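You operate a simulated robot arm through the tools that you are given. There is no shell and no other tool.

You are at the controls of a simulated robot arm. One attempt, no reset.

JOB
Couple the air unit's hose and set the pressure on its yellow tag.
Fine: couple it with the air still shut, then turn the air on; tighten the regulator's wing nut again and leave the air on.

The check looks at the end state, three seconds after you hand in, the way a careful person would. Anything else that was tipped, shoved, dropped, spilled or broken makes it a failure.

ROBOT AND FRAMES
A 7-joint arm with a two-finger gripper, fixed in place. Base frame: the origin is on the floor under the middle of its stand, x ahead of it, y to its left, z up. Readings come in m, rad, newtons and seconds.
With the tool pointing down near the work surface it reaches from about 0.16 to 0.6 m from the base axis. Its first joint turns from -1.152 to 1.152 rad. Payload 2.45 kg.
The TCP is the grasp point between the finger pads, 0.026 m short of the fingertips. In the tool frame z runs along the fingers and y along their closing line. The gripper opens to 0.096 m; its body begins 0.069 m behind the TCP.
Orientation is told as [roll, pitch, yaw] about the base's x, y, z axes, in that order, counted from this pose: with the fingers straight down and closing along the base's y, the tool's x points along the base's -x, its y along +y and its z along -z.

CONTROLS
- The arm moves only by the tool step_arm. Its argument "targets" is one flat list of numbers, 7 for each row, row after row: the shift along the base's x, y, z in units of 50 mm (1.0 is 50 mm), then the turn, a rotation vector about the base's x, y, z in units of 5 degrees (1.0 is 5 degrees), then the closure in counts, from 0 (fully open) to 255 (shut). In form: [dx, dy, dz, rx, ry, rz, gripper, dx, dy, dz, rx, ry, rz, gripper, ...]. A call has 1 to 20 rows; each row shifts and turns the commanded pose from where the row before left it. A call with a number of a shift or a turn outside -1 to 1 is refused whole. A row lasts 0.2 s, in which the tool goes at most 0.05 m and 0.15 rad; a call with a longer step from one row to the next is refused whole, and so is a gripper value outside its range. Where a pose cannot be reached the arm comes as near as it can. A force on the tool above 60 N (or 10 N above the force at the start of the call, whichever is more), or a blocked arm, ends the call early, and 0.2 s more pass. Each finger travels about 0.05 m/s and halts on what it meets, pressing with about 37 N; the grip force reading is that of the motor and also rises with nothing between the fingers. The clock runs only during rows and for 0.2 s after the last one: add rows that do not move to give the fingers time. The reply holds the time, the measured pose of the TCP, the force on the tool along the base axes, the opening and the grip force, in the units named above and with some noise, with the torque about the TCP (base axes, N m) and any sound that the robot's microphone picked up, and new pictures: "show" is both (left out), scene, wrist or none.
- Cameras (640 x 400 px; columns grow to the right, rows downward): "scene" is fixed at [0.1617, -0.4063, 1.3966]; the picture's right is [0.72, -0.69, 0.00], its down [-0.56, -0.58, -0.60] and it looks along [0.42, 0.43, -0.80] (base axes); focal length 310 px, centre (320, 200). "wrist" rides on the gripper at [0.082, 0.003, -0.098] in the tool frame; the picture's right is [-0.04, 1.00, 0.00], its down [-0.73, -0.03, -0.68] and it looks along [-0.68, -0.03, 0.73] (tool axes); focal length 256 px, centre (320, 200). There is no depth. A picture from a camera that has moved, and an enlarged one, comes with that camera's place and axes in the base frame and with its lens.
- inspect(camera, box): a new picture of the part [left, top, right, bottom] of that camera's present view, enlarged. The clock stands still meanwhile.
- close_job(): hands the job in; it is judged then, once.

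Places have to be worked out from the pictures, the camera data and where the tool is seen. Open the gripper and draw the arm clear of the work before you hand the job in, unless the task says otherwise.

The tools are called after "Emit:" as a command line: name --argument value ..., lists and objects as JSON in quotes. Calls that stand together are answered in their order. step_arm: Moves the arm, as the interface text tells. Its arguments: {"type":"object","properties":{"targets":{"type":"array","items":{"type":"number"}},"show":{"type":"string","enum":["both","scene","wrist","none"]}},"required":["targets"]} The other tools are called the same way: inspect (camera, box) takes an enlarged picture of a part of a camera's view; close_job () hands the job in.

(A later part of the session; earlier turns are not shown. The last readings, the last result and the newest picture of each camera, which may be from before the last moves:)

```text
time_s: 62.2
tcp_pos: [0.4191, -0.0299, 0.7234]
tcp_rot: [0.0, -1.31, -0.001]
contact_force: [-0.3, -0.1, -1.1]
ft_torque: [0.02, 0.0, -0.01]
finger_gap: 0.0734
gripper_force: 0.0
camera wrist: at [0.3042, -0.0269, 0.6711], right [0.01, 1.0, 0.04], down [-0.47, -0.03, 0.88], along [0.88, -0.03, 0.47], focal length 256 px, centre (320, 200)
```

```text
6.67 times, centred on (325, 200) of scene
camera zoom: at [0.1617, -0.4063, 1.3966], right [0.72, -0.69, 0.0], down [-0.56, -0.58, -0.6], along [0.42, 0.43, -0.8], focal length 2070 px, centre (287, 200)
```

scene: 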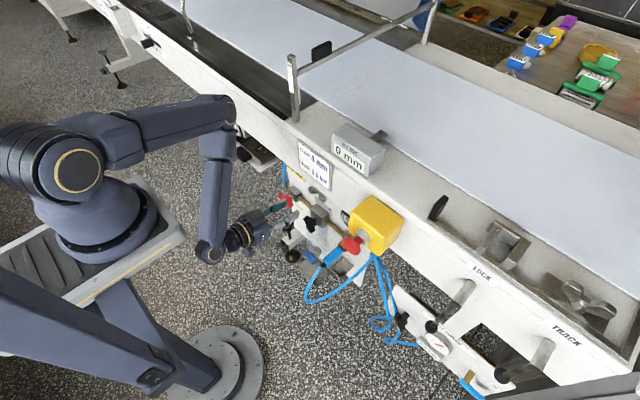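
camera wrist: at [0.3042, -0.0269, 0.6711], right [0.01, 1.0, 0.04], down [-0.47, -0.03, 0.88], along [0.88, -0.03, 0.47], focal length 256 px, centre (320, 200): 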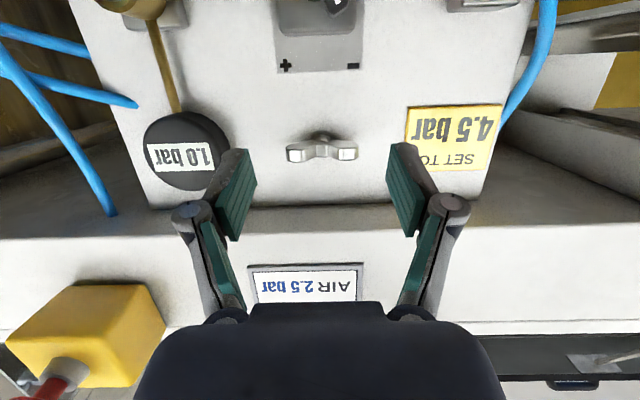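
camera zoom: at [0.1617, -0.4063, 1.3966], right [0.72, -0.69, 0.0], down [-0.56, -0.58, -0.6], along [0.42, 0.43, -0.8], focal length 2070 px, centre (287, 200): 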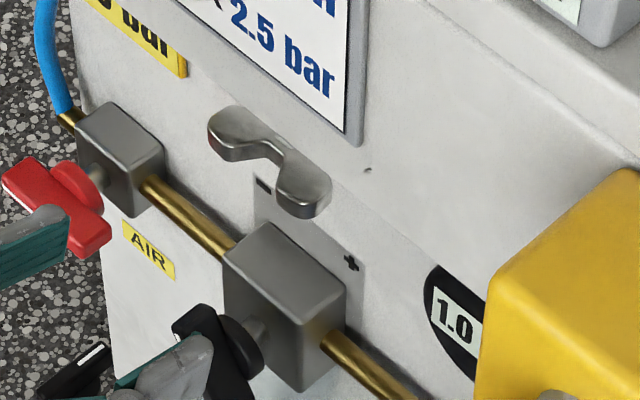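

The nut's wings are horizontal, each about 12 mm thick, with front faces near x 0.505. To loosen it counter-clockwise as seen from the robot, the +y wing must go down, so I'm closing the fingers and placing them above that wing.

Emit:
step_arm --targets '[0, 0.3, 0.45, 0, 0, 0, 255, 0, 0.3, 0.44, 0, 0, 0, 255, 0, 0, 0, 0, 0, 0, 255, 0, 0, 0, 0, 0, 0, 255, 0.5, 0, 0, 0, 0, 0, 255, 0.5, 0, 0, 0, 0, 0, 255, 0.5, 0, 0, 0, 0, 0, 255, 0, 0, 0, 0, 0, 0, 255]'

Emit:
inspect --camera "wrist" --box '[220, 60, 400, 220]'

Emit:
inspect --camera "scene" --box '[275, 160, 355, 240]'

```text
time_s: 64.0
tcp_pos: [0.4958, 0.0003, 0.7653]
tcp_rot: [0.0, -1.308, 0.001]
contact_force: [0.4, -0.5, -0.3]
ft_torque: [0.02, -0.03, 0.01]
finger_gap: 0.0001
gripper_force: 29.2
camera wrist: at [0.3808, 0.0036, 0.7129], right [0.01, 1.0, 0.04], down [-0.47, -0.03, 0.88], along [0.88, -0.03, 0.47], focal length 256 px, centre (320, 200)
```

scene: 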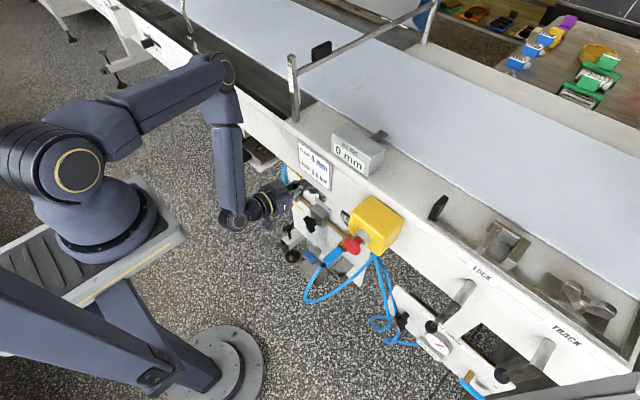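
wrist: 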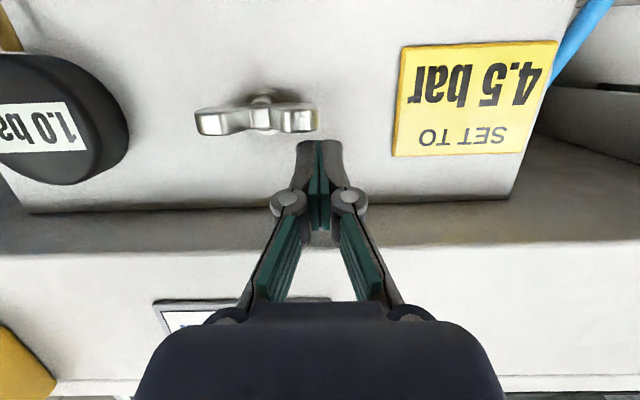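

```text
2.50 times, centred on (310, 140) of wrist
camera zoom: at [0.3808, 0.0036, 0.7129], right [0.01, 1.0, 0.04], down [-0.47, -0.03, 0.88], along [0.88, -0.03, 0.47], focal length 640 px, centre (345, 350)
```

zoom: 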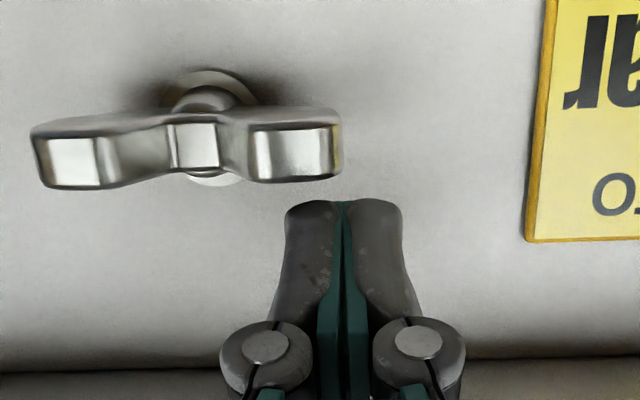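

```text
5.00 times, centred on (315, 200) of scene
camera zoom: at [0.1617, -0.4063, 1.3966], right [0.72, -0.69, 0.0], down [-0.56, -0.58, -0.6], along [0.42, 0.43, -0.8], focal length 1553 px, centre (345, 200)
```

zoom: 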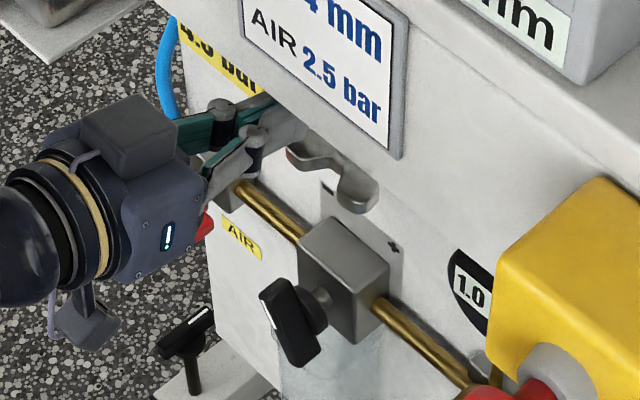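

The fingertips overlap the +y wing's outer end. I'm pushing down in small steps and reading the force.

Emit:
step_arm --targets '[0, 0, -0.1, 0, 0, 0, 255, 0, 0, -0.1, 0, 0, 0, 255, 0, 0, -0.06, 0, 0, 0, 255, 0, 0, 0, 0, 0, 0, 255]' --show "wrist"

Emit:
inspect --camera "wrist" --box '[220, 60, 400, 220]'

```text
time_s: 65.0
tcp_pos: [0.4962, 0.002, 0.7535]
tcp_rot: [0.004, -1.313, -0.003]
contact_force: [4.7, 2.2, 9.9]
ft_torque: [-0.09, -0.28, 0.06]
finger_gap: 0.0
gripper_force: 28.2
camera wrist: at [0.3809, 0.0046, 0.7007], right [0.01, 1.0, 0.04], down [-0.47, -0.03, 0.88], along [0.88, -0.03, 0.47], focal length 256 px, centre (320, 200)
```

wrist: 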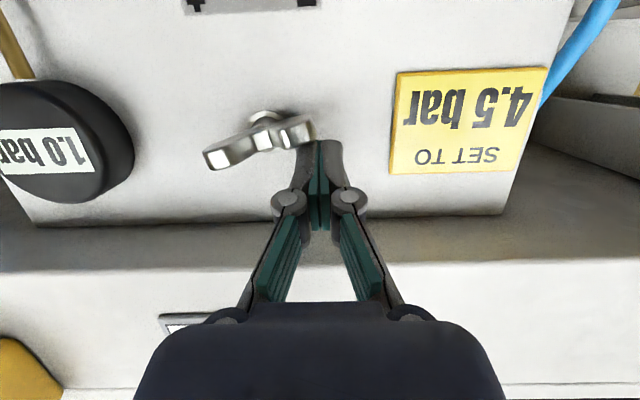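

```text
2.50 times, centred on (310, 140) of wrist
camera zoom: at [0.3809, 0.0046, 0.7007], right [0.01, 1.0, 0.04], down [-0.47, -0.03, 0.88], along [0.88, -0.03, 0.47], focal length 640 px, centre (345, 350)
```

zoom: 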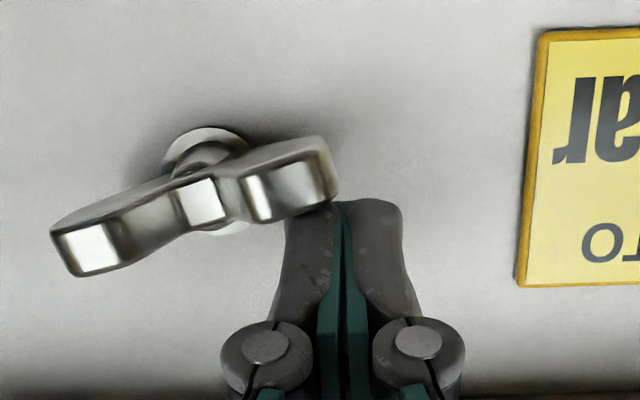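

The nut turns with about 10 N, already some 17° round. I'm continuing down and slightly inward to loosen it well.

Emit:
step_arm --targets '[0, -0.03, -0.12, 0, 0, 0, 255, 0, -0.03, -0.12, 0, 0, 0, 255, 0, -0.03, -0.12, 0, 0, 0, 255, 0, -0.03, -0.12, 0, 0, 0, 255, 0, 0, 0, 0, 0, 0, 255]' --show "wrist"

Emit:
inspect --camera "wrist" --box '[220, 60, 400, 220]'

```text
time_s: 66.2
tcp_pos: [0.496, -0.0051, 0.729]
tcp_rot: [0.004, -1.307, -0.004]
contact_force: [3.6, 7.0, 2.2]
ft_torque: [0.1, -0.12, 0.18]
finger_gap: 0.0001
gripper_force: 28.8
camera wrist: at [0.3796, -0.0016, 0.6771], right [0.01, 1.0, 0.04], down [-0.46, -0.03, 0.89], along [0.89, -0.03, 0.46], focal length 256 px, centre (320, 200)
```

wrist: 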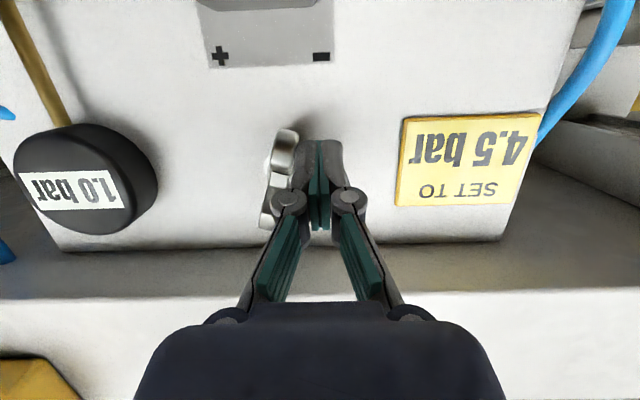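

```text
2.50 times, centred on (310, 140) of wrist
camera zoom: at [0.3796, -0.0016, 0.6771], right [0.01, 1.0, 0.04], down [-0.46, -0.03, 0.89], along [0.89, -0.03, 0.46], focal length 640 px, centre (345, 350)
```

zoom: 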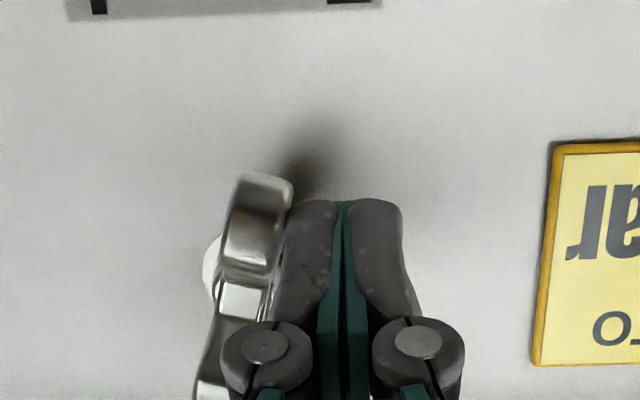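

The nut is now about 80° loose and turns easily. I'm pushing it just past 90°, then moving off to try the regulator knob.

Emit:
step_arm --targets '[0, -0.06, -0.02, 0, 0, 0, 255, 0, -0.06, 0, 0, 0, 0, 255, 0, 0, 0, 0, 0, 0, 255]' --show "wrist"

Emit:
inspect --camera "wrist" --box '[220, 60, 400, 220]'

```text
time_s: 67.0
tcp_pos: [0.4945, -0.0105, 0.7295]
tcp_rot: [0.002, -1.304, -0.003]
contact_force: [-0.7, 15.7, -7.4]
ft_torque: [0.32, 0.07, 0.16]
finger_gap: 0.0001
gripper_force: 28.8
camera wrist: at [0.3793, -0.0075, 0.6761], right [0.01, 1.0, 0.04], down [-0.46, -0.03, 0.89], along [0.89, -0.03, 0.46], focal length 256 px, centre (320, 200)
```

wrist: 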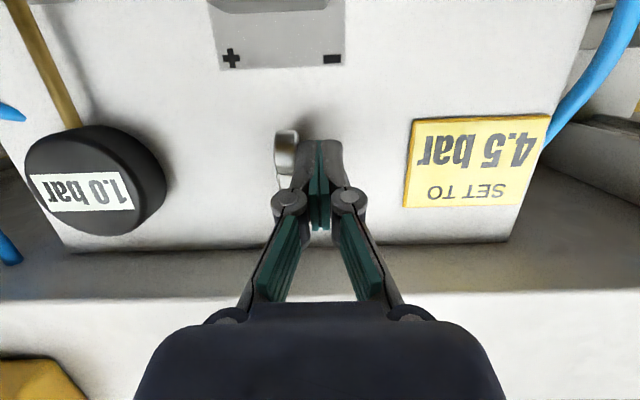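

```text
2.50 times, centred on (310, 140) of wrist
camera zoom: at [0.3793, -0.0075, 0.6761], right [0.01, 1.0, 0.04], down [-0.46, -0.03, 0.89], along [0.89, -0.03, 0.46], focal length 640 px, centre (345, 350)
```

zoom: 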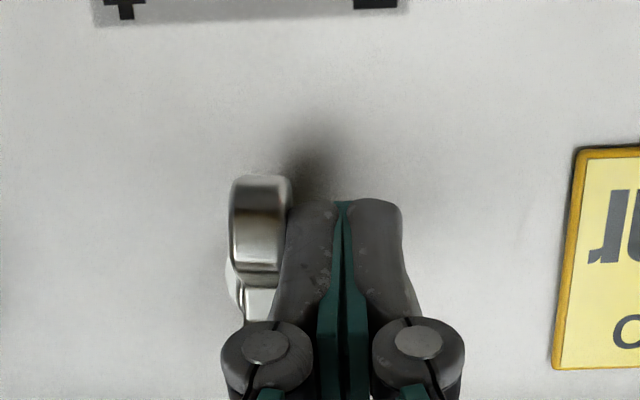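

The nut is now vertical, a quarter turn loose. I'm moving off it and backing away to view the regulator knob and gauge.

Emit:
step_arm --targets '[0, 0.15, 0, 0, 0, 0, 255, -0.5, 0.1, 0, 0, 0, 0, 255, -0.6, 0, 0, 0, 0, 0, 200, -0.2, 0, -0.3, 0, 0, 0, 150, 0, -0.2, -0.3, 0, 0, 0, 150, 0, -0.3, -0.3, 0, 0, 0, 150, 0, -0.2, -0.2, 0, 0, 0, 150, 0, 0, 0, 0, 0, 0, 150]'

Emit:
inspect --camera "wrist" --box '[240, 30, 400, 190]'

Emit:
inspect --camera "scene" --box '[285, 170, 365, 250]'

```text
time_s: 68.8
tcp_pos: [0.4292, -0.0354, 0.6737]
tcp_rot: [0.002, -1.31, 0.0]
contact_force: [0.0, -0.2, 0.6]
ft_torque: [-0.02, -0.01, 0.0]
finger_gap: 0.0394
gripper_force: 0.0
camera wrist: at [0.3138, -0.0315, 0.6224], right [0.01, 1.0, 0.04], down [-0.47, -0.03, 0.88], along [0.88, -0.03, 0.47], focal length 256 px, centre (320, 200)
```

scene: 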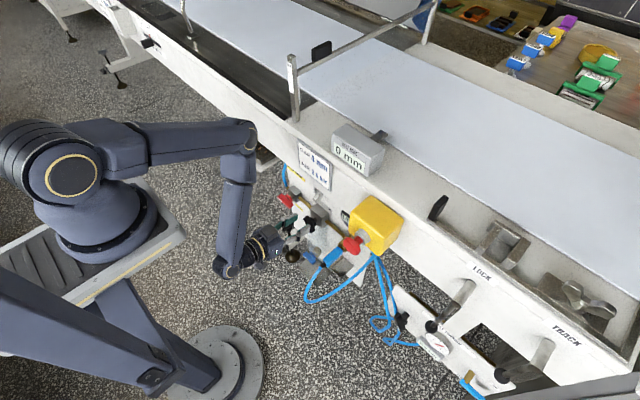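
wrist: 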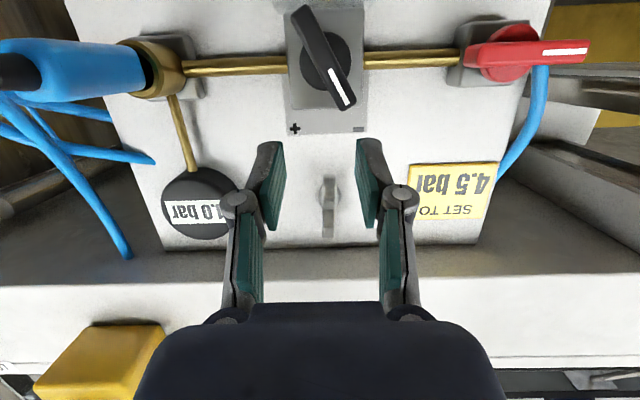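

```text
2.50 times, centred on (320, 110) of wrist
camera zoom: at [0.3138, -0.0315, 0.6224], right [0.01, 1.0, 0.04], down [-0.47, -0.03, 0.88], along [0.88, -0.03, 0.47], focal length 640 px, centre (320, 425)
```

zoom: 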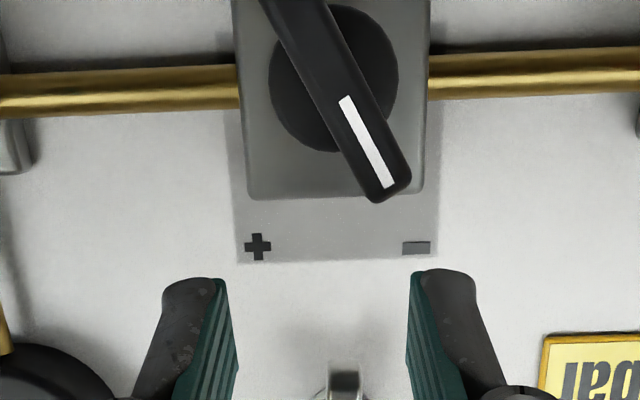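

```text
5.00 times, centred on (325, 210) of scene
camera zoom: at [0.1617, -0.4063, 1.3966], right [0.72, -0.69, 0.0], down [-0.56, -0.58, -0.6], along [0.42, 0.43, -0.8], focal length 1553 px, centre (295, 150)
```

zoom: 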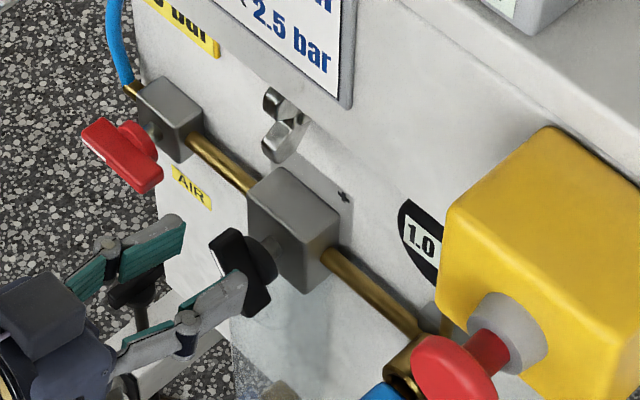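

The nut is vertical and the red valve is along the pipe. The regulator knob's axis is at about (y −0.030, z 0.6215) with its blade front near x 0.479 and the pointer toward "−". I'm bringing closed fingers in on the pointer's +y side to push it clockwise toward "+".

Emit:
step_arm --targets '[0, 0.5, -0.2, 0, 0, 0, 255, 0, 0.45, -0.2, 0, 0, 0, 255, 0, 0, -0.3, 0, 0, 0, 255, 0, 0, 0, 0, 0, 0, 255, 0.28, 0, 0, 0, 0, 0, 255, 0.28, 0, 0, 0, 0, 0, 255, 0, 0, 0, 0, 0, 0, 255]' --show "wrist"

Emit:
inspect --camera "wrist" --box '[200, 40, 400, 220]'

```text
time_s: 70.4
tcp_pos: [0.4595, 0.0136, 0.6475]
tcp_rot: [0.0, -1.309, -0.002]
contact_force: [0.2, 0.3, 0.0]
ft_torque: [-0.01, -0.01, 0.0]
finger_gap: 0.0002
gripper_force: 28.6
out of reach, approached as far as the arm can: row 3
camera wrist: at [0.3431, 0.0169, 0.5945], right [0.01, 1.0, 0.04], down [-0.47, -0.03, 0.88], along [0.88, -0.03, 0.47], focal length 256 px, centre (320, 200)
```

wrist: 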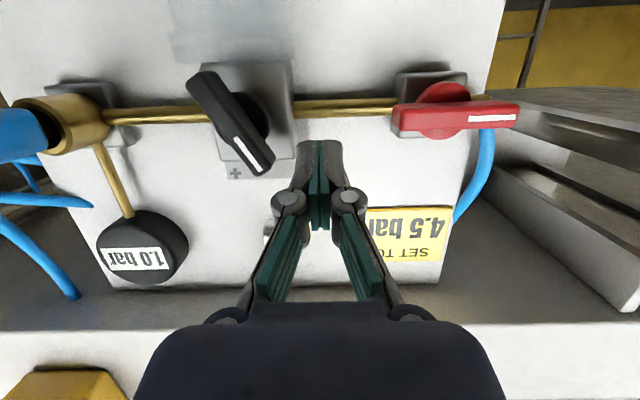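

```text
2.22 times, centred on (300, 130) of wrist
camera zoom: at [0.3431, 0.0169, 0.5945], right [0.01, 1.0, 0.04], down [-0.47, -0.03, 0.88], along [0.88, -0.03, 0.47], focal length 569 px, centre (364, 356)
```

zoom: 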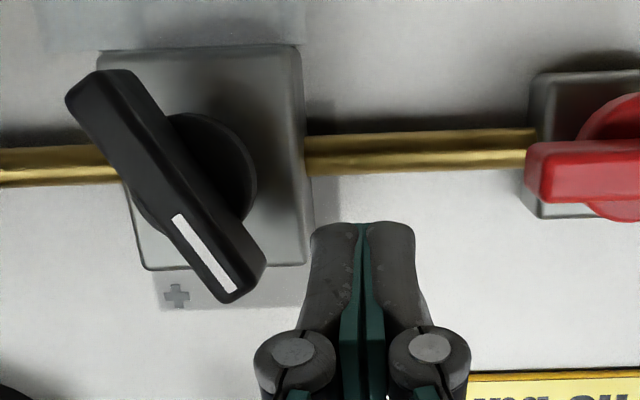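

The fingers are beside the pointer end with about 12 mm to contact. I'm pushing toward −y, a little past contact, and checking whether the knob turns and the gauge responds.

Emit:
step_arm --targets '[0, -0.16, 0, 0, 0, 0, 255, 0, -0.16, 0, 0, 0, 0, 255, 0, 0, 0, 0, 0, 0, 255]' --show "wrist"

Emit:
inspect --camera "wrist" --box '[80, 40, 400, 280]'

```text
time_s: 71.2
tcp_pos: [0.458, -0.0016, 0.6466]
tcp_rot: [0.006, -1.314, -0.004]
contact_force: [-0.7, 10.7, 7.1]
ft_torque: [-0.03, -0.08, 0.17]
finger_gap: 0.0
gripper_force: 29.1
camera wrist: at [0.3432, 0.001, 0.5941], right [0.01, 1.0, 0.04], down [-0.47, -0.03, 0.88], along [0.88, -0.03, 0.47], focal length 256 px, centre (320, 200)
```

wrist: 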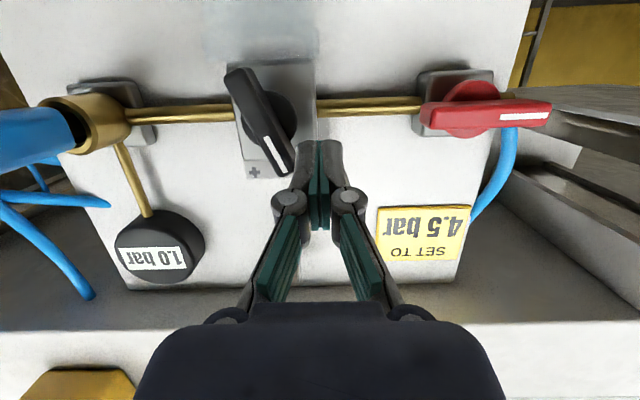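

```text
1.67 times, centred on (240, 160) of wrist
camera zoom: at [0.3432, 0.001, 0.5941], right [0.01, 1.0, 0.04], down [-0.47, -0.03, 0.88], along [0.88, -0.03, 0.47], focal length 427 px, centre (453, 267)
```

zoom: 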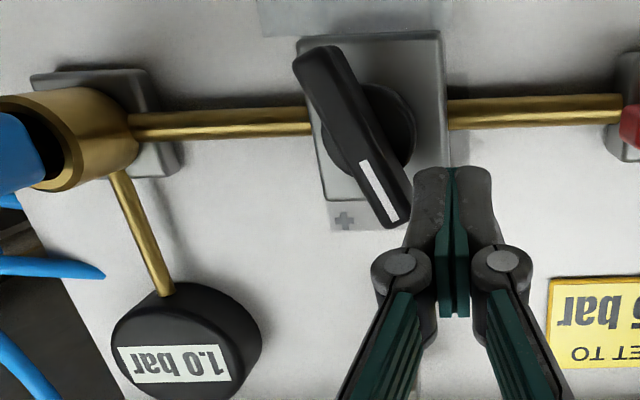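

In contact at 11 N with the gauge still at 1.0. I'm pushing 5 mm more.

Emit:
step_arm --targets '[0, -0.1, 0, 0, 0, 0, 255, 0, 0, 0, 0, 0, 0, 255]' --show "wrist"

Emit:
inspect --camera "wrist" --box '[80, 40, 400, 280]'

```text
time_s: 71.8
tcp_pos: [0.4573, -0.0097, 0.6455]
tcp_rot: [-0.005, -1.308, 0.003]
contact_force: [1.3, 2.0, 1.1]
ft_torque: [-0.01, -0.04, 0.04]
finger_gap: 0.0
gripper_force: 28.8
camera wrist: at [0.3413, -0.0053, 0.5936], right [0.01, 1.0, 0.04], down [-0.46, -0.03, 0.89], along [0.89, -0.03, 0.46], focal length 256 px, centre (320, 200)
```

wrist: 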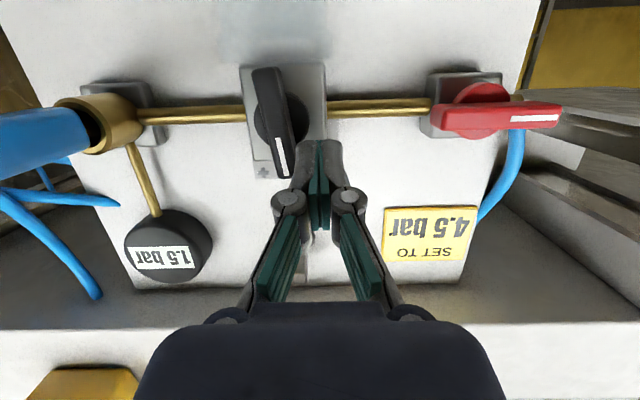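

```text
1.67 times, centred on (240, 160) of wrist
camera zoom: at [0.3413, -0.0053, 0.5936], right [0.01, 1.0, 0.04], down [-0.46, -0.03, 0.89], along [0.89, -0.03, 0.46], focal length 427 px, centre (453, 267)
```

zoom: 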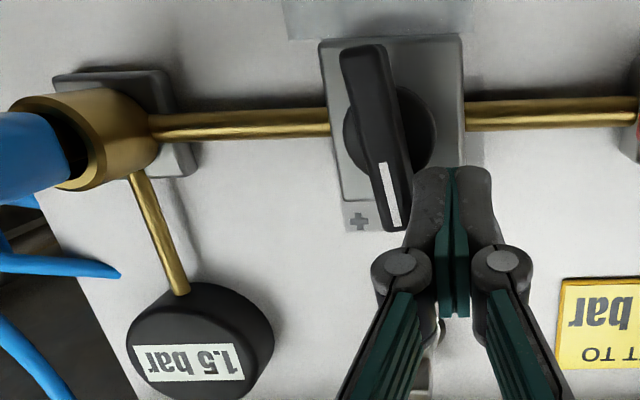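

The gauge went to 1.5 bar, so the knob is free and turning the right way. I'm raising the fingers a little to stay on the blade's end and pushing further toward −y.

Emit:
step_arm --targets '[0, 0.02, 0.14, 0, 0, 0, 255, 0, 0, 0.14, 0, 0, 0, 255, 0, -0.12, 0, 0, 0, 0, 255, 0, -0.12, 0, 0, 0, 0, 255, 0, 0, 0, 0, 0, 0, 255]' --show "wrist"

Emit:
inspect --camera "wrist" --box '[80, 40, 400, 280]'

```text
time_s: 73.0
tcp_pos: [0.4587, -0.0185, 0.6623]
tcp_rot: [-0.002, -1.31, 0.001]
contact_force: [-0.9, 4.2, 3.2]
ft_torque: [0.02, -0.07, 0.09]
finger_gap: 0.0001
gripper_force: 28.4
camera wrist: at [0.3433, -0.0148, 0.6088], right [0.01, 1.0, 0.04], down [-0.47, -0.03, 0.88], along [0.88, -0.03, 0.47], focal length 256 px, centre (320, 200)
```

wrist: 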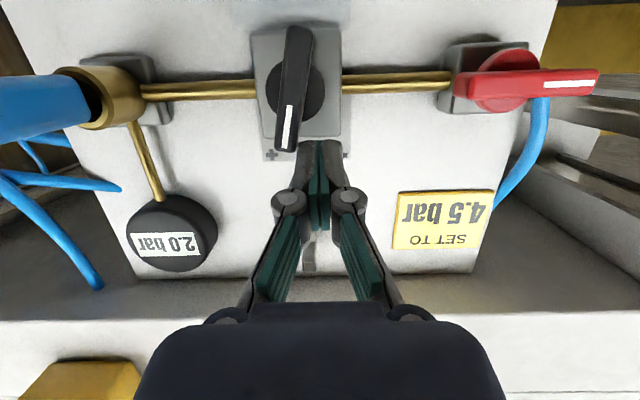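

```text
1.67 times, centred on (240, 160) of wrist
camera zoom: at [0.3433, -0.0148, 0.6088], right [0.01, 1.0, 0.04], down [-0.47, -0.03, 0.88], along [0.88, -0.03, 0.47], focal length 427 px, centre (453, 267)
```

zoom: 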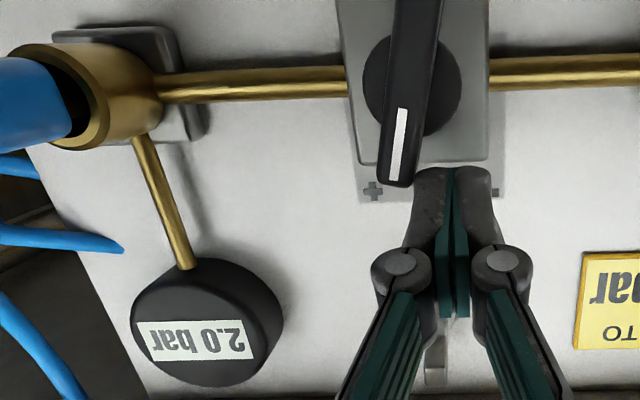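

2.0 bar. I'm continuing along the arc, toward −y and slightly down.

Emit:
step_arm --targets '[0, -0.11, -0.03, 0, 0, 0, 255, 0, -0.1, -0.04, 0, 0, 0, 255, 0, 0, 0, 0, 0, 0, 255]' --show "wrist"

Emit:
inspect --camera "wrist" --box '[80, 40, 400, 280]'

```text
time_s: 73.8
tcp_pos: [0.4583, -0.0291, 0.6566]
tcp_rot: [-0.002, -1.308, 0.001]
contact_force: [1.3, 1.4, 4.0]
ft_torque: [-0.01, -0.13, 0.08]
finger_gap: 0.0003
gripper_force: 28.6
camera wrist: at [0.3425, -0.0259, 0.6043], right [0.01, 1.0, 0.04], down [-0.47, -0.03, 0.88], along [0.88, -0.03, 0.47], focal length 256 px, centre (320, 200)
```

wrist: 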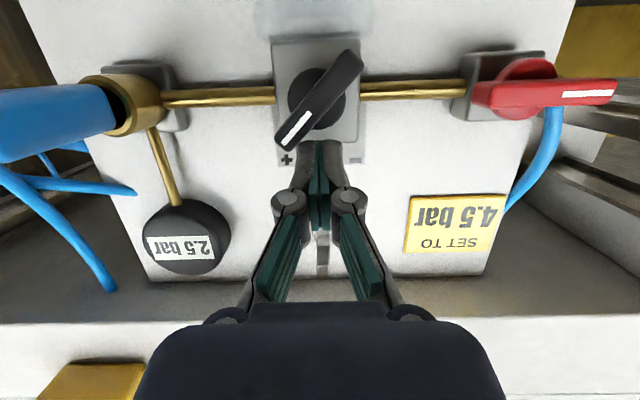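

```text
1.67 times, centred on (240, 160) of wrist
camera zoom: at [0.3425, -0.0259, 0.6043], right [0.01, 1.0, 0.04], down [-0.47, -0.03, 0.88], along [0.88, -0.03, 0.47], focal length 427 px, centre (453, 267)
```

zoom: 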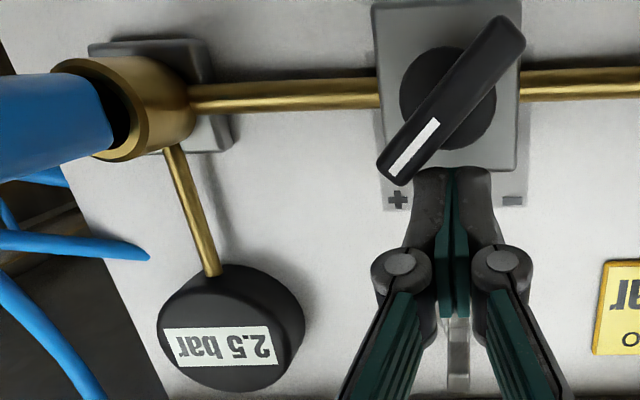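

2.5 bar. I'm continuing along the arc.

Emit:
step_arm --targets '[0, -0.1, -0.06, 0, 0, 0, 255, 0, -0.08, -0.08, 0, 0, 0, 255, 0, 0, 0, 0, 0, 0, 255]' --show "wrist"

Emit:
inspect --camera "wrist" --box '[80, 40, 400, 280]'

```text
time_s: 74.6
tcp_pos: [0.4583, -0.0376, 0.6499]
tcp_rot: [-0.003, -1.306, -0.001]
contact_force: [0.6, 2.3, 1.1]
ft_torque: [0.04, -0.05, 0.03]
finger_gap: 0.0
gripper_force: 28.0
camera wrist: at [0.3431, -0.0346, 0.5969], right [0.01, 1.0, 0.04], down [-0.46, -0.03, 0.88], along [0.89, -0.03, 0.46], focal length 256 px, centre (320, 200)
```

wrist: 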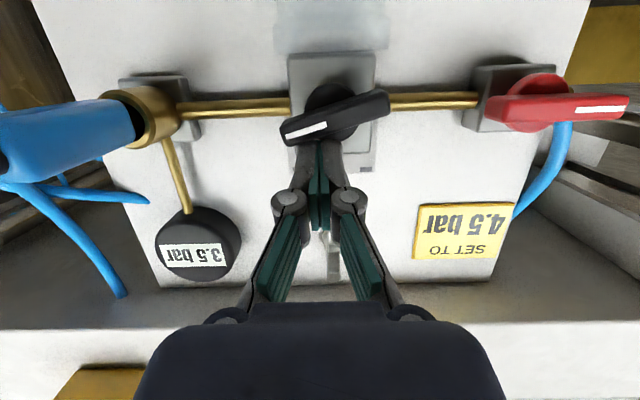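

```text
1.67 times, centred on (240, 160) of wrist
camera zoom: at [0.3431, -0.0346, 0.5969], right [0.01, 1.0, 0.04], down [-0.46, -0.03, 0.88], along [0.89, -0.03, 0.46], focal length 427 px, centre (453, 267)
```

zoom: 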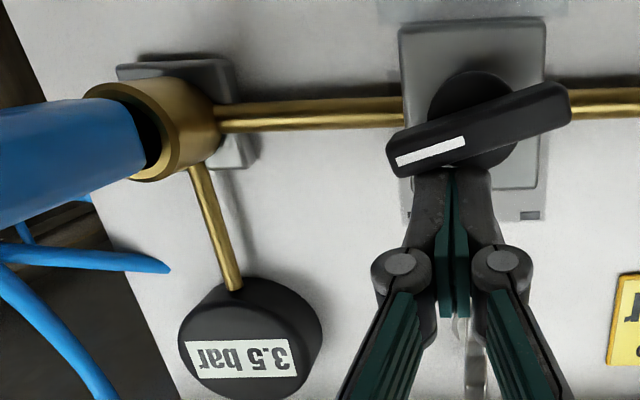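

3.5 bar with the blade about 75° round. I'm taking smaller steps now toward 4.5.

Emit:
step_arm --targets '[0, -0.2, 0, 0, 0, 0, 255, 0, 0, -0.1, 0, 0, 0, 255, 0, 0, 0, 0, 0, 0, 255]' --show "wrist"

Emit:
inspect --camera "wrist" --box '[80, 40, 400, 280]'

```text
time_s: 75.4
tcp_pos: [0.4585, -0.0475, 0.6442]
tcp_rot: [-0.001, -1.309, -0.001]
contact_force: [0.4, -1.8, 2.6]
ft_torque: [-0.04, -0.1, -0.05]
finger_gap: 0.006
gripper_force: 28.6
camera wrist: at [0.3438, -0.0438, 0.5919], right [0.01, 1.0, 0.04], down [-0.47, -0.03, 0.88], along [0.89, -0.03, 0.46], focal length 256 px, centre (320, 200)
```

wrist: 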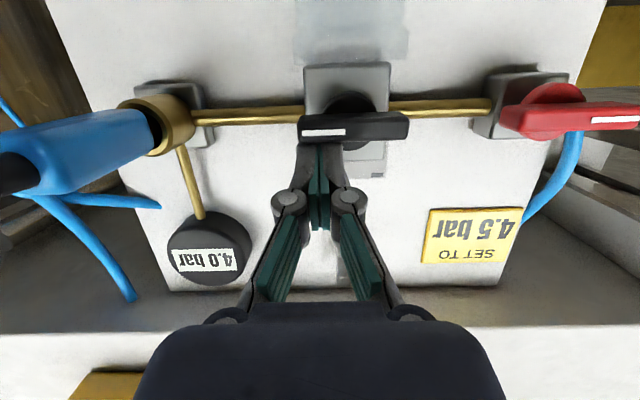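

```text
1.67 times, centred on (240, 160) of wrist
camera zoom: at [0.3438, -0.0438, 0.5919], right [0.01, 1.0, 0.04], down [-0.47, -0.03, 0.88], along [0.89, -0.03, 0.46], focal length 427 px, centre (453, 267)
```

zoom: 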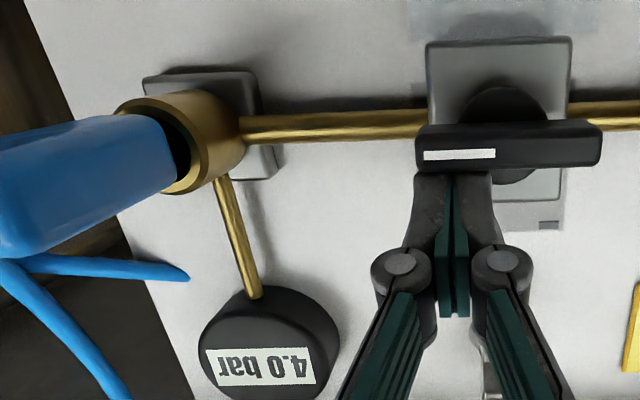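

4.0 bar with the blade level. I'm shifting out toward the blade's tip and pressing down a few millimetres for the last half bar.

Emit:
step_arm --targets '[0, 0, 0.03, 0, 0, 0, 255, 0, -0.22, 0, 0, 0, 0, 255, 0, 0, -0.08, 0, 0, 0, 255, 0, 0, 0, 0, 0, 0, 255]' --show "wrist"

Emit:
inspect --camera "wrist" --box '[80, 40, 400, 280]'

```text
time_s: 76.4
tcp_pos: [0.4586, -0.0587, 0.6395]
tcp_rot: [-0.002, -1.311, 0.002]
contact_force: [0.9, -1.2, 5.0]
ft_torque: [0.01, -0.09, -0.07]
finger_gap: 0.0002
gripper_force: 28.4
camera wrist: at [0.3437, -0.0553, 0.5882], right [0.01, 1.0, 0.04], down [-0.47, -0.03, 0.88], along [0.88, -0.03, 0.47], focal length 256 px, centre (320, 200)
```

wrist: 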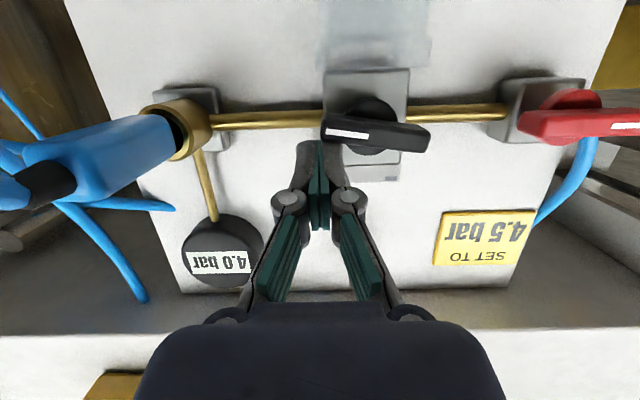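

```text
1.67 times, centred on (240, 160) of wrist
camera zoom: at [0.3437, -0.0553, 0.5882], right [0.01, 1.0, 0.04], down [-0.47, -0.03, 0.88], along [0.88, -0.03, 0.47], focal length 427 px, centre (453, 267)
```

zoom: 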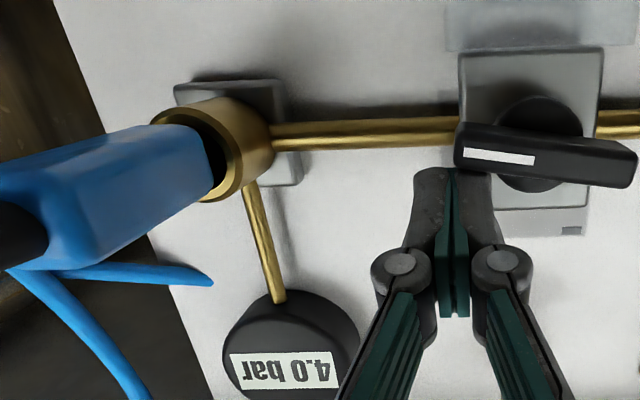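

Still 4.0 at about 100°. I'm pressing 2.5 mm further.

Emit:
step_arm --targets '[0, 0, -0.05, 0, 0, 0, 255, 0, 0, 0, 0, 0, 0, 255]' --show "wrist"

Emit:
inspect --camera "wrist" --box '[80, 40, 400, 280]'

```text
time_s: 77.0
tcp_pos: [0.4594, -0.0591, 0.6379]
tcp_rot: [0.0, -1.31, -0.001]
contact_force: [2.2, 0.4, 3.7]
ft_torque: [0.08, -0.13, -0.01]
finger_gap: 0.0
gripper_force: 28.5
camera wrist: at [0.3435, -0.0558, 0.5862], right [0.01, 1.0, 0.04], down [-0.47, -0.03, 0.88], along [0.88, -0.03, 0.47], focal length 256 px, centre (320, 200)
```

wrist: 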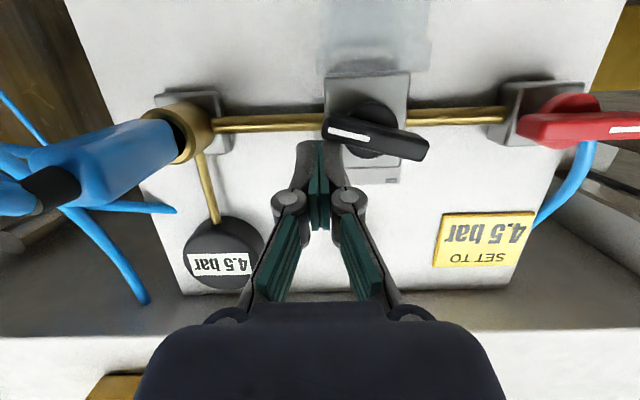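

```text
1.67 times, centred on (240, 160) of wrist
camera zoom: at [0.3435, -0.0558, 0.5862], right [0.01, 1.0, 0.04], down [-0.47, -0.03, 0.88], along [0.88, -0.03, 0.47], focal length 427 px, centre (453, 267)
```

zoom: 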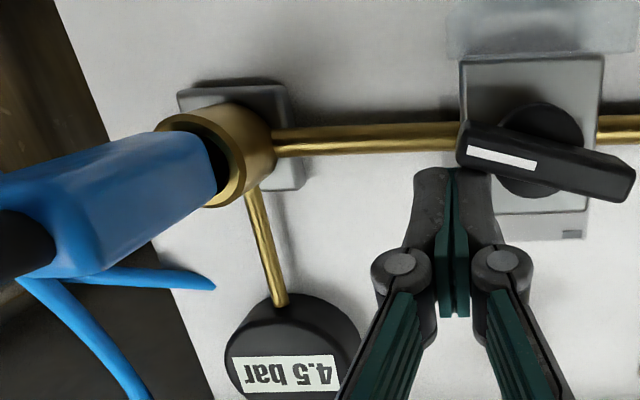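

The gauge reads 4.5. It steps in half bars, and from the blade angles I've logged the step to 4.5 came at about 100° with roughly 18° per step, so I'm nudging ~5° further to sit safely inside the 4.5 band.

Emit:
step_arm --targets '[0, 0, -0.03, 0, 0, 0, 255, 0, 0, 0, 0, 0, 0, 255]' --show "wrist"

Emit:
inspect --camera "wrist" --box '[160, 80, 440, 290]'

```text
time_s: 77.6
tcp_pos: [0.4584, -0.0581, 0.6358]
tcp_rot: [-0.003, -1.308, 0.002]
contact_force: [-1.2, -2.8, 4.1]
ft_torque: [-0.02, -0.07, -0.02]
finger_gap: 0.0
gripper_force: 28.5
camera wrist: at [0.3434, -0.0558, 0.5844], right [0.01, 1.0, 0.04], down [-0.47, -0.03, 0.88], along [0.89, -0.03, 0.46], focal length 256 px, centre (320, 200)
```

wrist: 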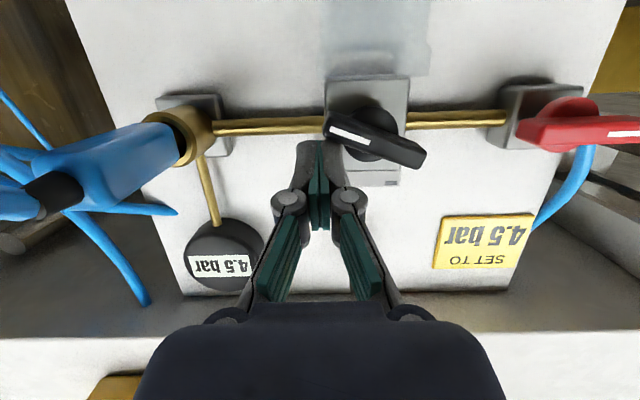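

```text
1.90 times, centred on (300, 185) of wrist
camera zoom: at [0.3434, -0.0558, 0.5844], right [0.01, 1.0, 0.04], down [-0.47, -0.03, 0.88], along [0.89, -0.03, 0.46], focal length 488 px, centre (358, 229)
```

zoom: 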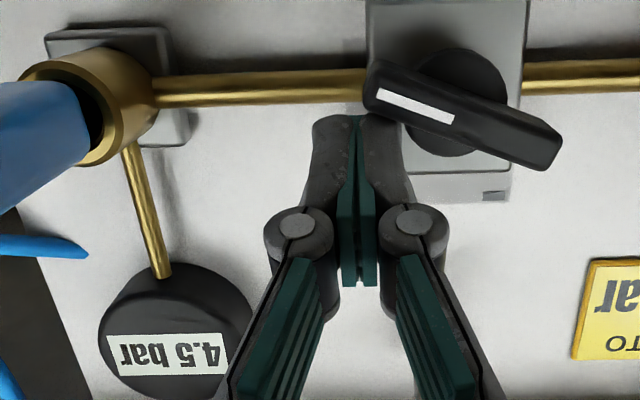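

The blade is at about 110°, the middle of the 4.5 band, and the gauge reads 4.5 bar. I'm lifting off, backing away, and moving up beside the nut's upper wing on its +y side.

Emit:
step_arm --targets '[0, 0, 0.1, 0, 0, 0, 255, 0, 0, 0.1, 0, 0, 0, 255, -0.5, 0, 0, 0, 0, 0, 255, -0.4, 0, 0.2, 0, 0, 0, 255, 0, 0.4, 0.6, 0, 0, 0, 255, 0, 0.4, 0.6, 0, 0, 0, 255, 0, 0.44, 0.6, 0, 0, 0, 255, 0, 0, 0.33, 0, 0, 0, 255, 0, 0, 0, 0, 0, 0, 255]'

Emit:
inspect --camera "wrist" --box '[120, 0, 420, 220]'

```text
time_s: 79.6
tcp_pos: [0.4185, -0.0008, 0.7598]
tcp_rot: [0.002, -1.309, -0.002]
contact_force: [0.3, -0.5, -0.1]
ft_torque: [-0.01, -0.03, 0.03]
finger_gap: 0.0
gripper_force: 28.3
out of reach, approached as far as the arm can: row 4
camera wrist: at [0.3035, 0.0039, 0.7078], right [0.01, 1.0, 0.04], down [-0.47, -0.03, 0.88], along [0.88, -0.03, 0.47], focal length 256 px, centre (320, 200)
```

scene: 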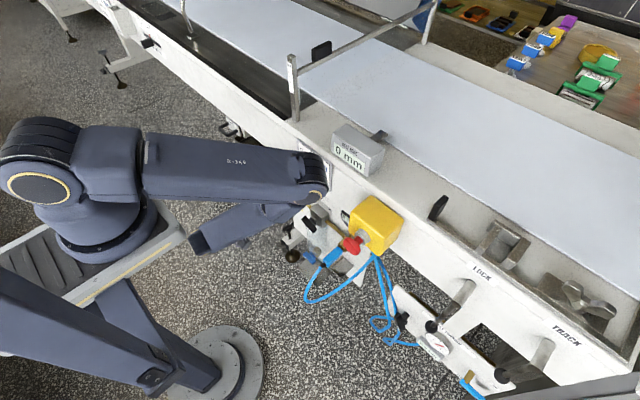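
wrist: 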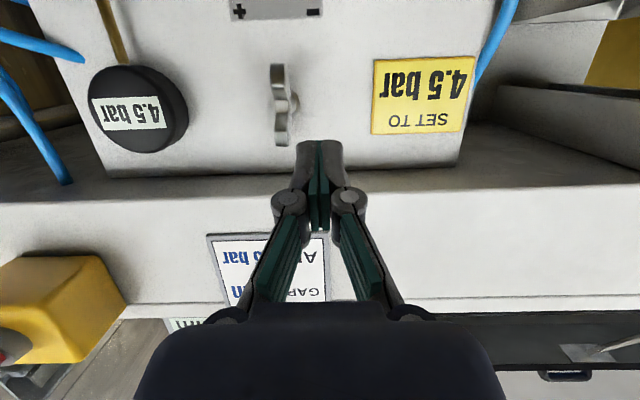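

```text
1.82 times, centred on (270, 110) of wrist
camera zoom: at [0.3035, 0.0039, 0.7078], right [0.01, 1.0, 0.04], down [-0.47, -0.03, 0.88], along [0.88, -0.03, 0.47], focal length 465 px, centre (411, 364)
```

zoom: 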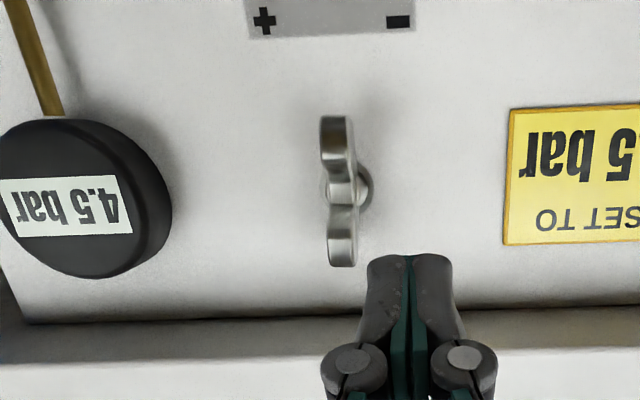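

The tool is in front of the nut and the gauge holds 4.5 bar. The elbow has swung differently, so I'm checking its clearance to the conveyor and the belt-edge box before going on.

Emit:
inspect --camera "scene" --box '[240, 110, 420, 260]'

Emit:
inspect --camera "scene" --box '[280, 120, 380, 220]'

```text
2.67 times, centred on (330, 185) of scene
camera zoom: at [0.1617, -0.4063, 1.3966], right [0.72, -0.69, 0.0], down [-0.56, -0.58, -0.6], along [0.42, 0.43, -0.8], focal length 828 px, centre (293, 240)
```

zoom: 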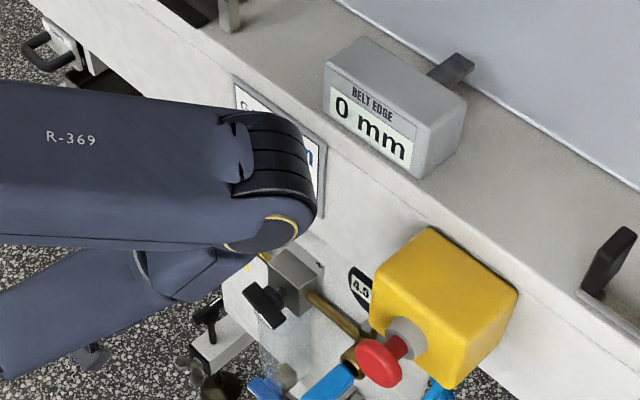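

```text
4.00 times, centred on (330, 170) of scene
camera zoom: at [0.1617, -0.4063, 1.3966], right [0.72, -0.69, 0.0], down [-0.56, -0.58, -0.6], along [0.42, 0.43, -0.8], focal length 1242 px, centre (280, 320)
```

zoom: 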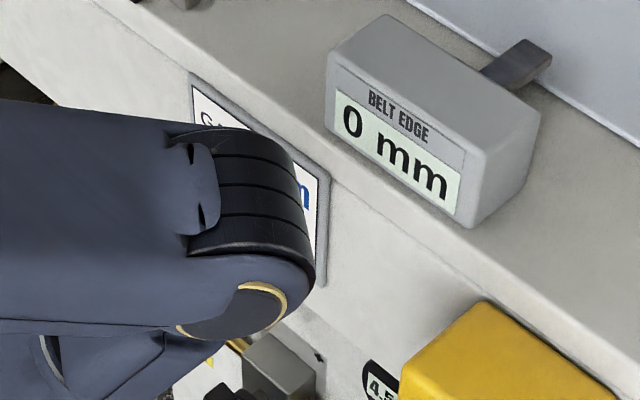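

The elbow sits in front of the conveyor with a few centimetres of clearance, and moving forward should raise it. I'm advancing to the nut in steps and watching it.

Emit:
step_arm --targets '[0.4, 0.03, 0.02, 0, 0, 0, 255, 0.4, 0.03, 0.02, 0, 0, 0, 255, 0, 0, 0, 0, 0, 0, 255]'

Emit:
inspect --camera "scene" --box '[220, 90, 420, 260]'

```text
time_s: 80.4
tcp_pos: [0.4582, 0.0066, 0.7614]
tcp_rot: [0.001, -1.311, 0.002]
contact_force: [0.3, -0.5, -0.2]
ft_torque: [0.0, 0.0, -0.03]
finger_gap: 0.0
gripper_force: 28.5
camera wrist: at [0.3438, 0.0087, 0.7102], right [0.01, 1.0, 0.04], down [-0.47, -0.03, 0.88], along [0.88, -0.03, 0.47], focal length 256 px, centre (320, 200)
```

scene: 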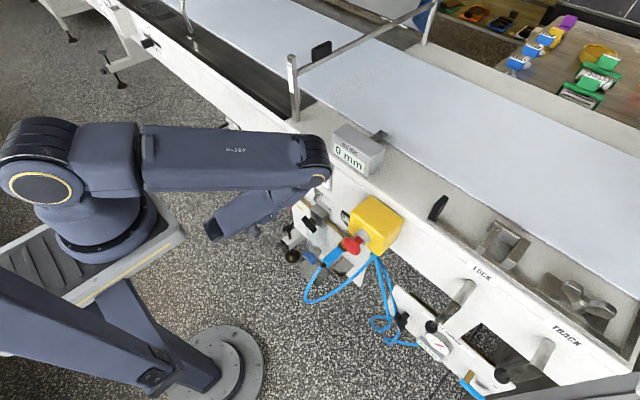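
wrist: 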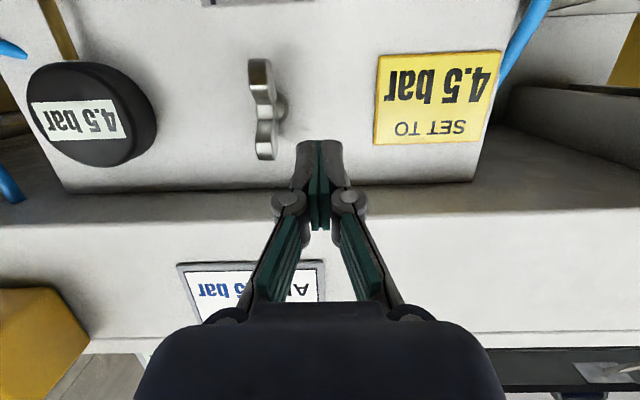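

```text
2.35 times, centred on (320, 175) of scene
camera zoom: at [0.1617, -0.4062, 1.3966], right [0.72, -0.69, 0.0], down [-0.56, -0.58, -0.6], along [0.42, 0.43, -0.8], focal length 731 px, centre (320, 259)
```

zoom: 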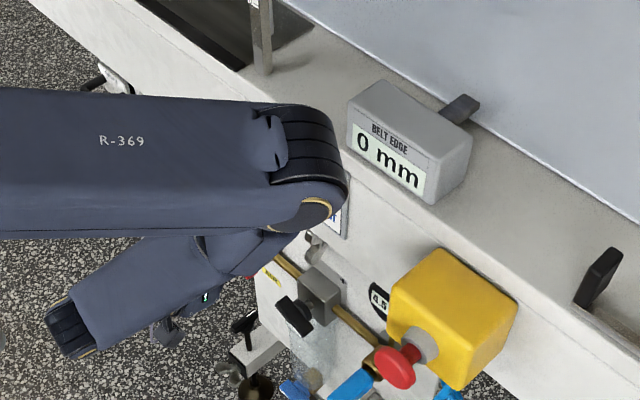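

The elbow is rising clear as predicted. I'm advancing the last 37 mm and starting to push the upper wing toward −y, the tightening direction.

Emit:
step_arm --targets '[0.38, -0.02, 0, 0, 0, 0, 255, 0.37, -0.02, 0, 0, 0, 0, 255, 0, -0.2, 0, 0, 0, 0, 255, 0, -0.1, 0.05, 0, 0, 0, 255, 0, 0, 0, 0, 0, 0, 255]'

Emit:
inspect --camera "wrist" --box '[160, 40, 400, 220]'

```text
time_s: 81.6
tcp_pos: [0.4969, -0.0113, 0.7638]
tcp_rot: [-0.003, -1.309, 0.002]
contact_force: [-0.5, 0.6, -1.0]
ft_torque: [-0.01, -0.02, -0.03]
finger_gap: 0.0
gripper_force: 28.3
camera wrist: at [0.3817, -0.0082, 0.712], right [0.01, 1.0, 0.04], down [-0.47, -0.03, 0.88], along [0.88, -0.03, 0.47], focal length 256 px, centre (320, 200)
```

scene: 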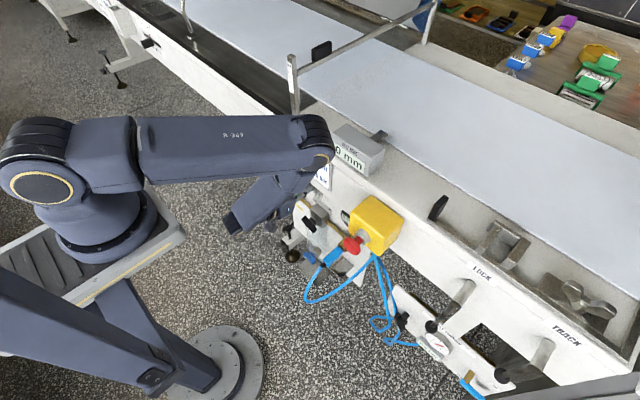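
wrist: 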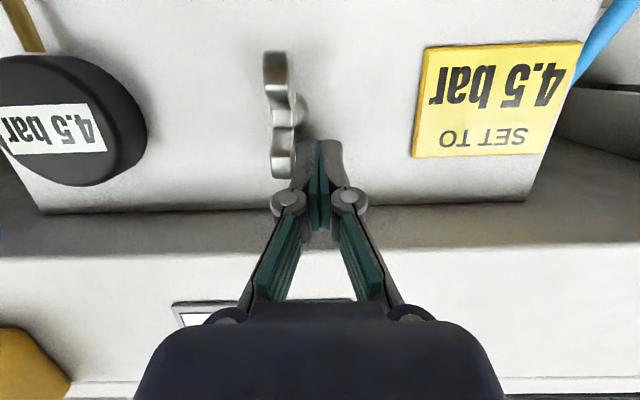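

```text
2.22 times, centred on (280, 130) of wrist
camera zoom: at [0.3817, -0.0082, 0.712], right [0.01, 1.0, 0.04], down [-0.47, -0.03, 0.88], along [0.88, -0.03, 0.47], focal length 569 px, centre (409, 356)
```

zoom: 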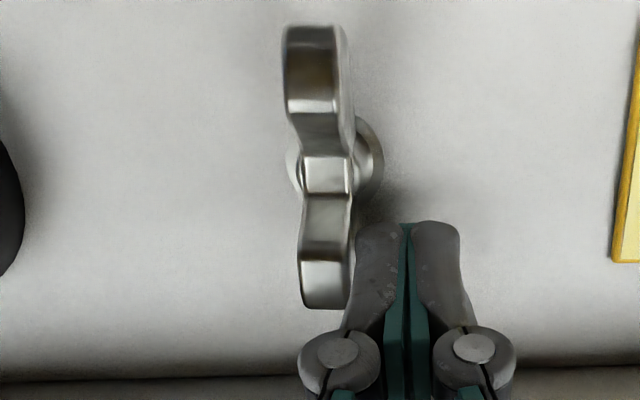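

The finger edge is just touching the upper wing. I'm pushing it over along its arc toward −y.

Emit:
step_arm --targets '[0, -0.12, 0.1, 0, 0, 0, 255, 0, -0.12, 0.08, 0, 0, 0, 255, 0, -0.1, -0.02, 0, 0, 0, 255, 0, 0, 0, 0, 0, 0, 255]' --show "wrist"

Emit:
inspect --camera "wrist" --box '[160, 40, 400, 220]'

```text
time_s: 82.6
tcp_pos: [0.4976, -0.0276, 0.7726]
tcp_rot: [-0.003, -1.312, 0.002]
contact_force: [-1.2, 14.2, 2.2]
ft_torque: [0.22, 0.0, 0.22]
finger_gap: 0.0001
gripper_force: 28.4
camera wrist: at [0.3819, -0.0251, 0.7197], right [0.01, 1.0, 0.04], down [-0.47, -0.03, 0.88], along [0.88, -0.03, 0.47], focal length 256 px, centre (320, 200)
```

wrist: 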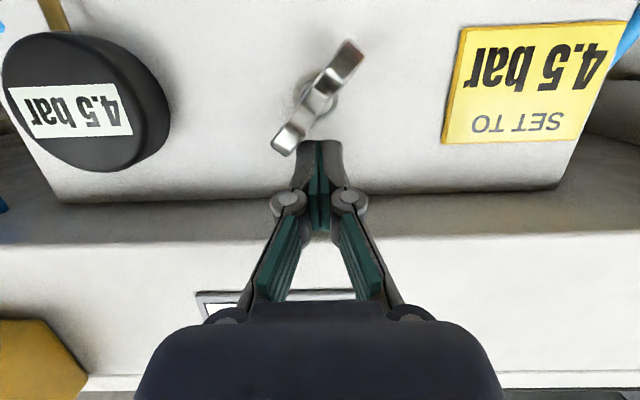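

```text
2.22 times, centred on (280, 130) of wrist
camera zoom: at [0.3819, -0.0251, 0.7197], right [0.01, 1.0, 0.04], down [-0.47, -0.03, 0.88], along [0.88, -0.03, 0.47], focal length 569 px, centre (409, 356)
```

zoom: 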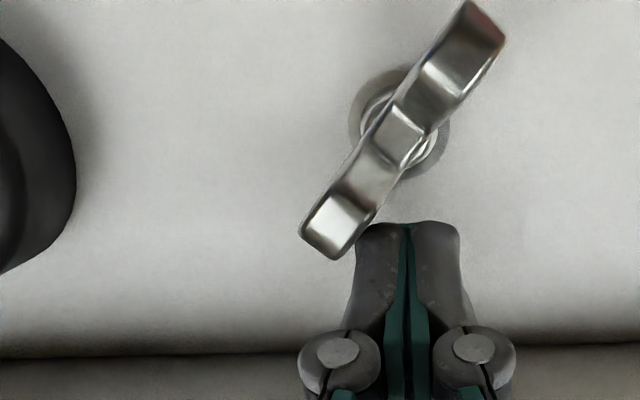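

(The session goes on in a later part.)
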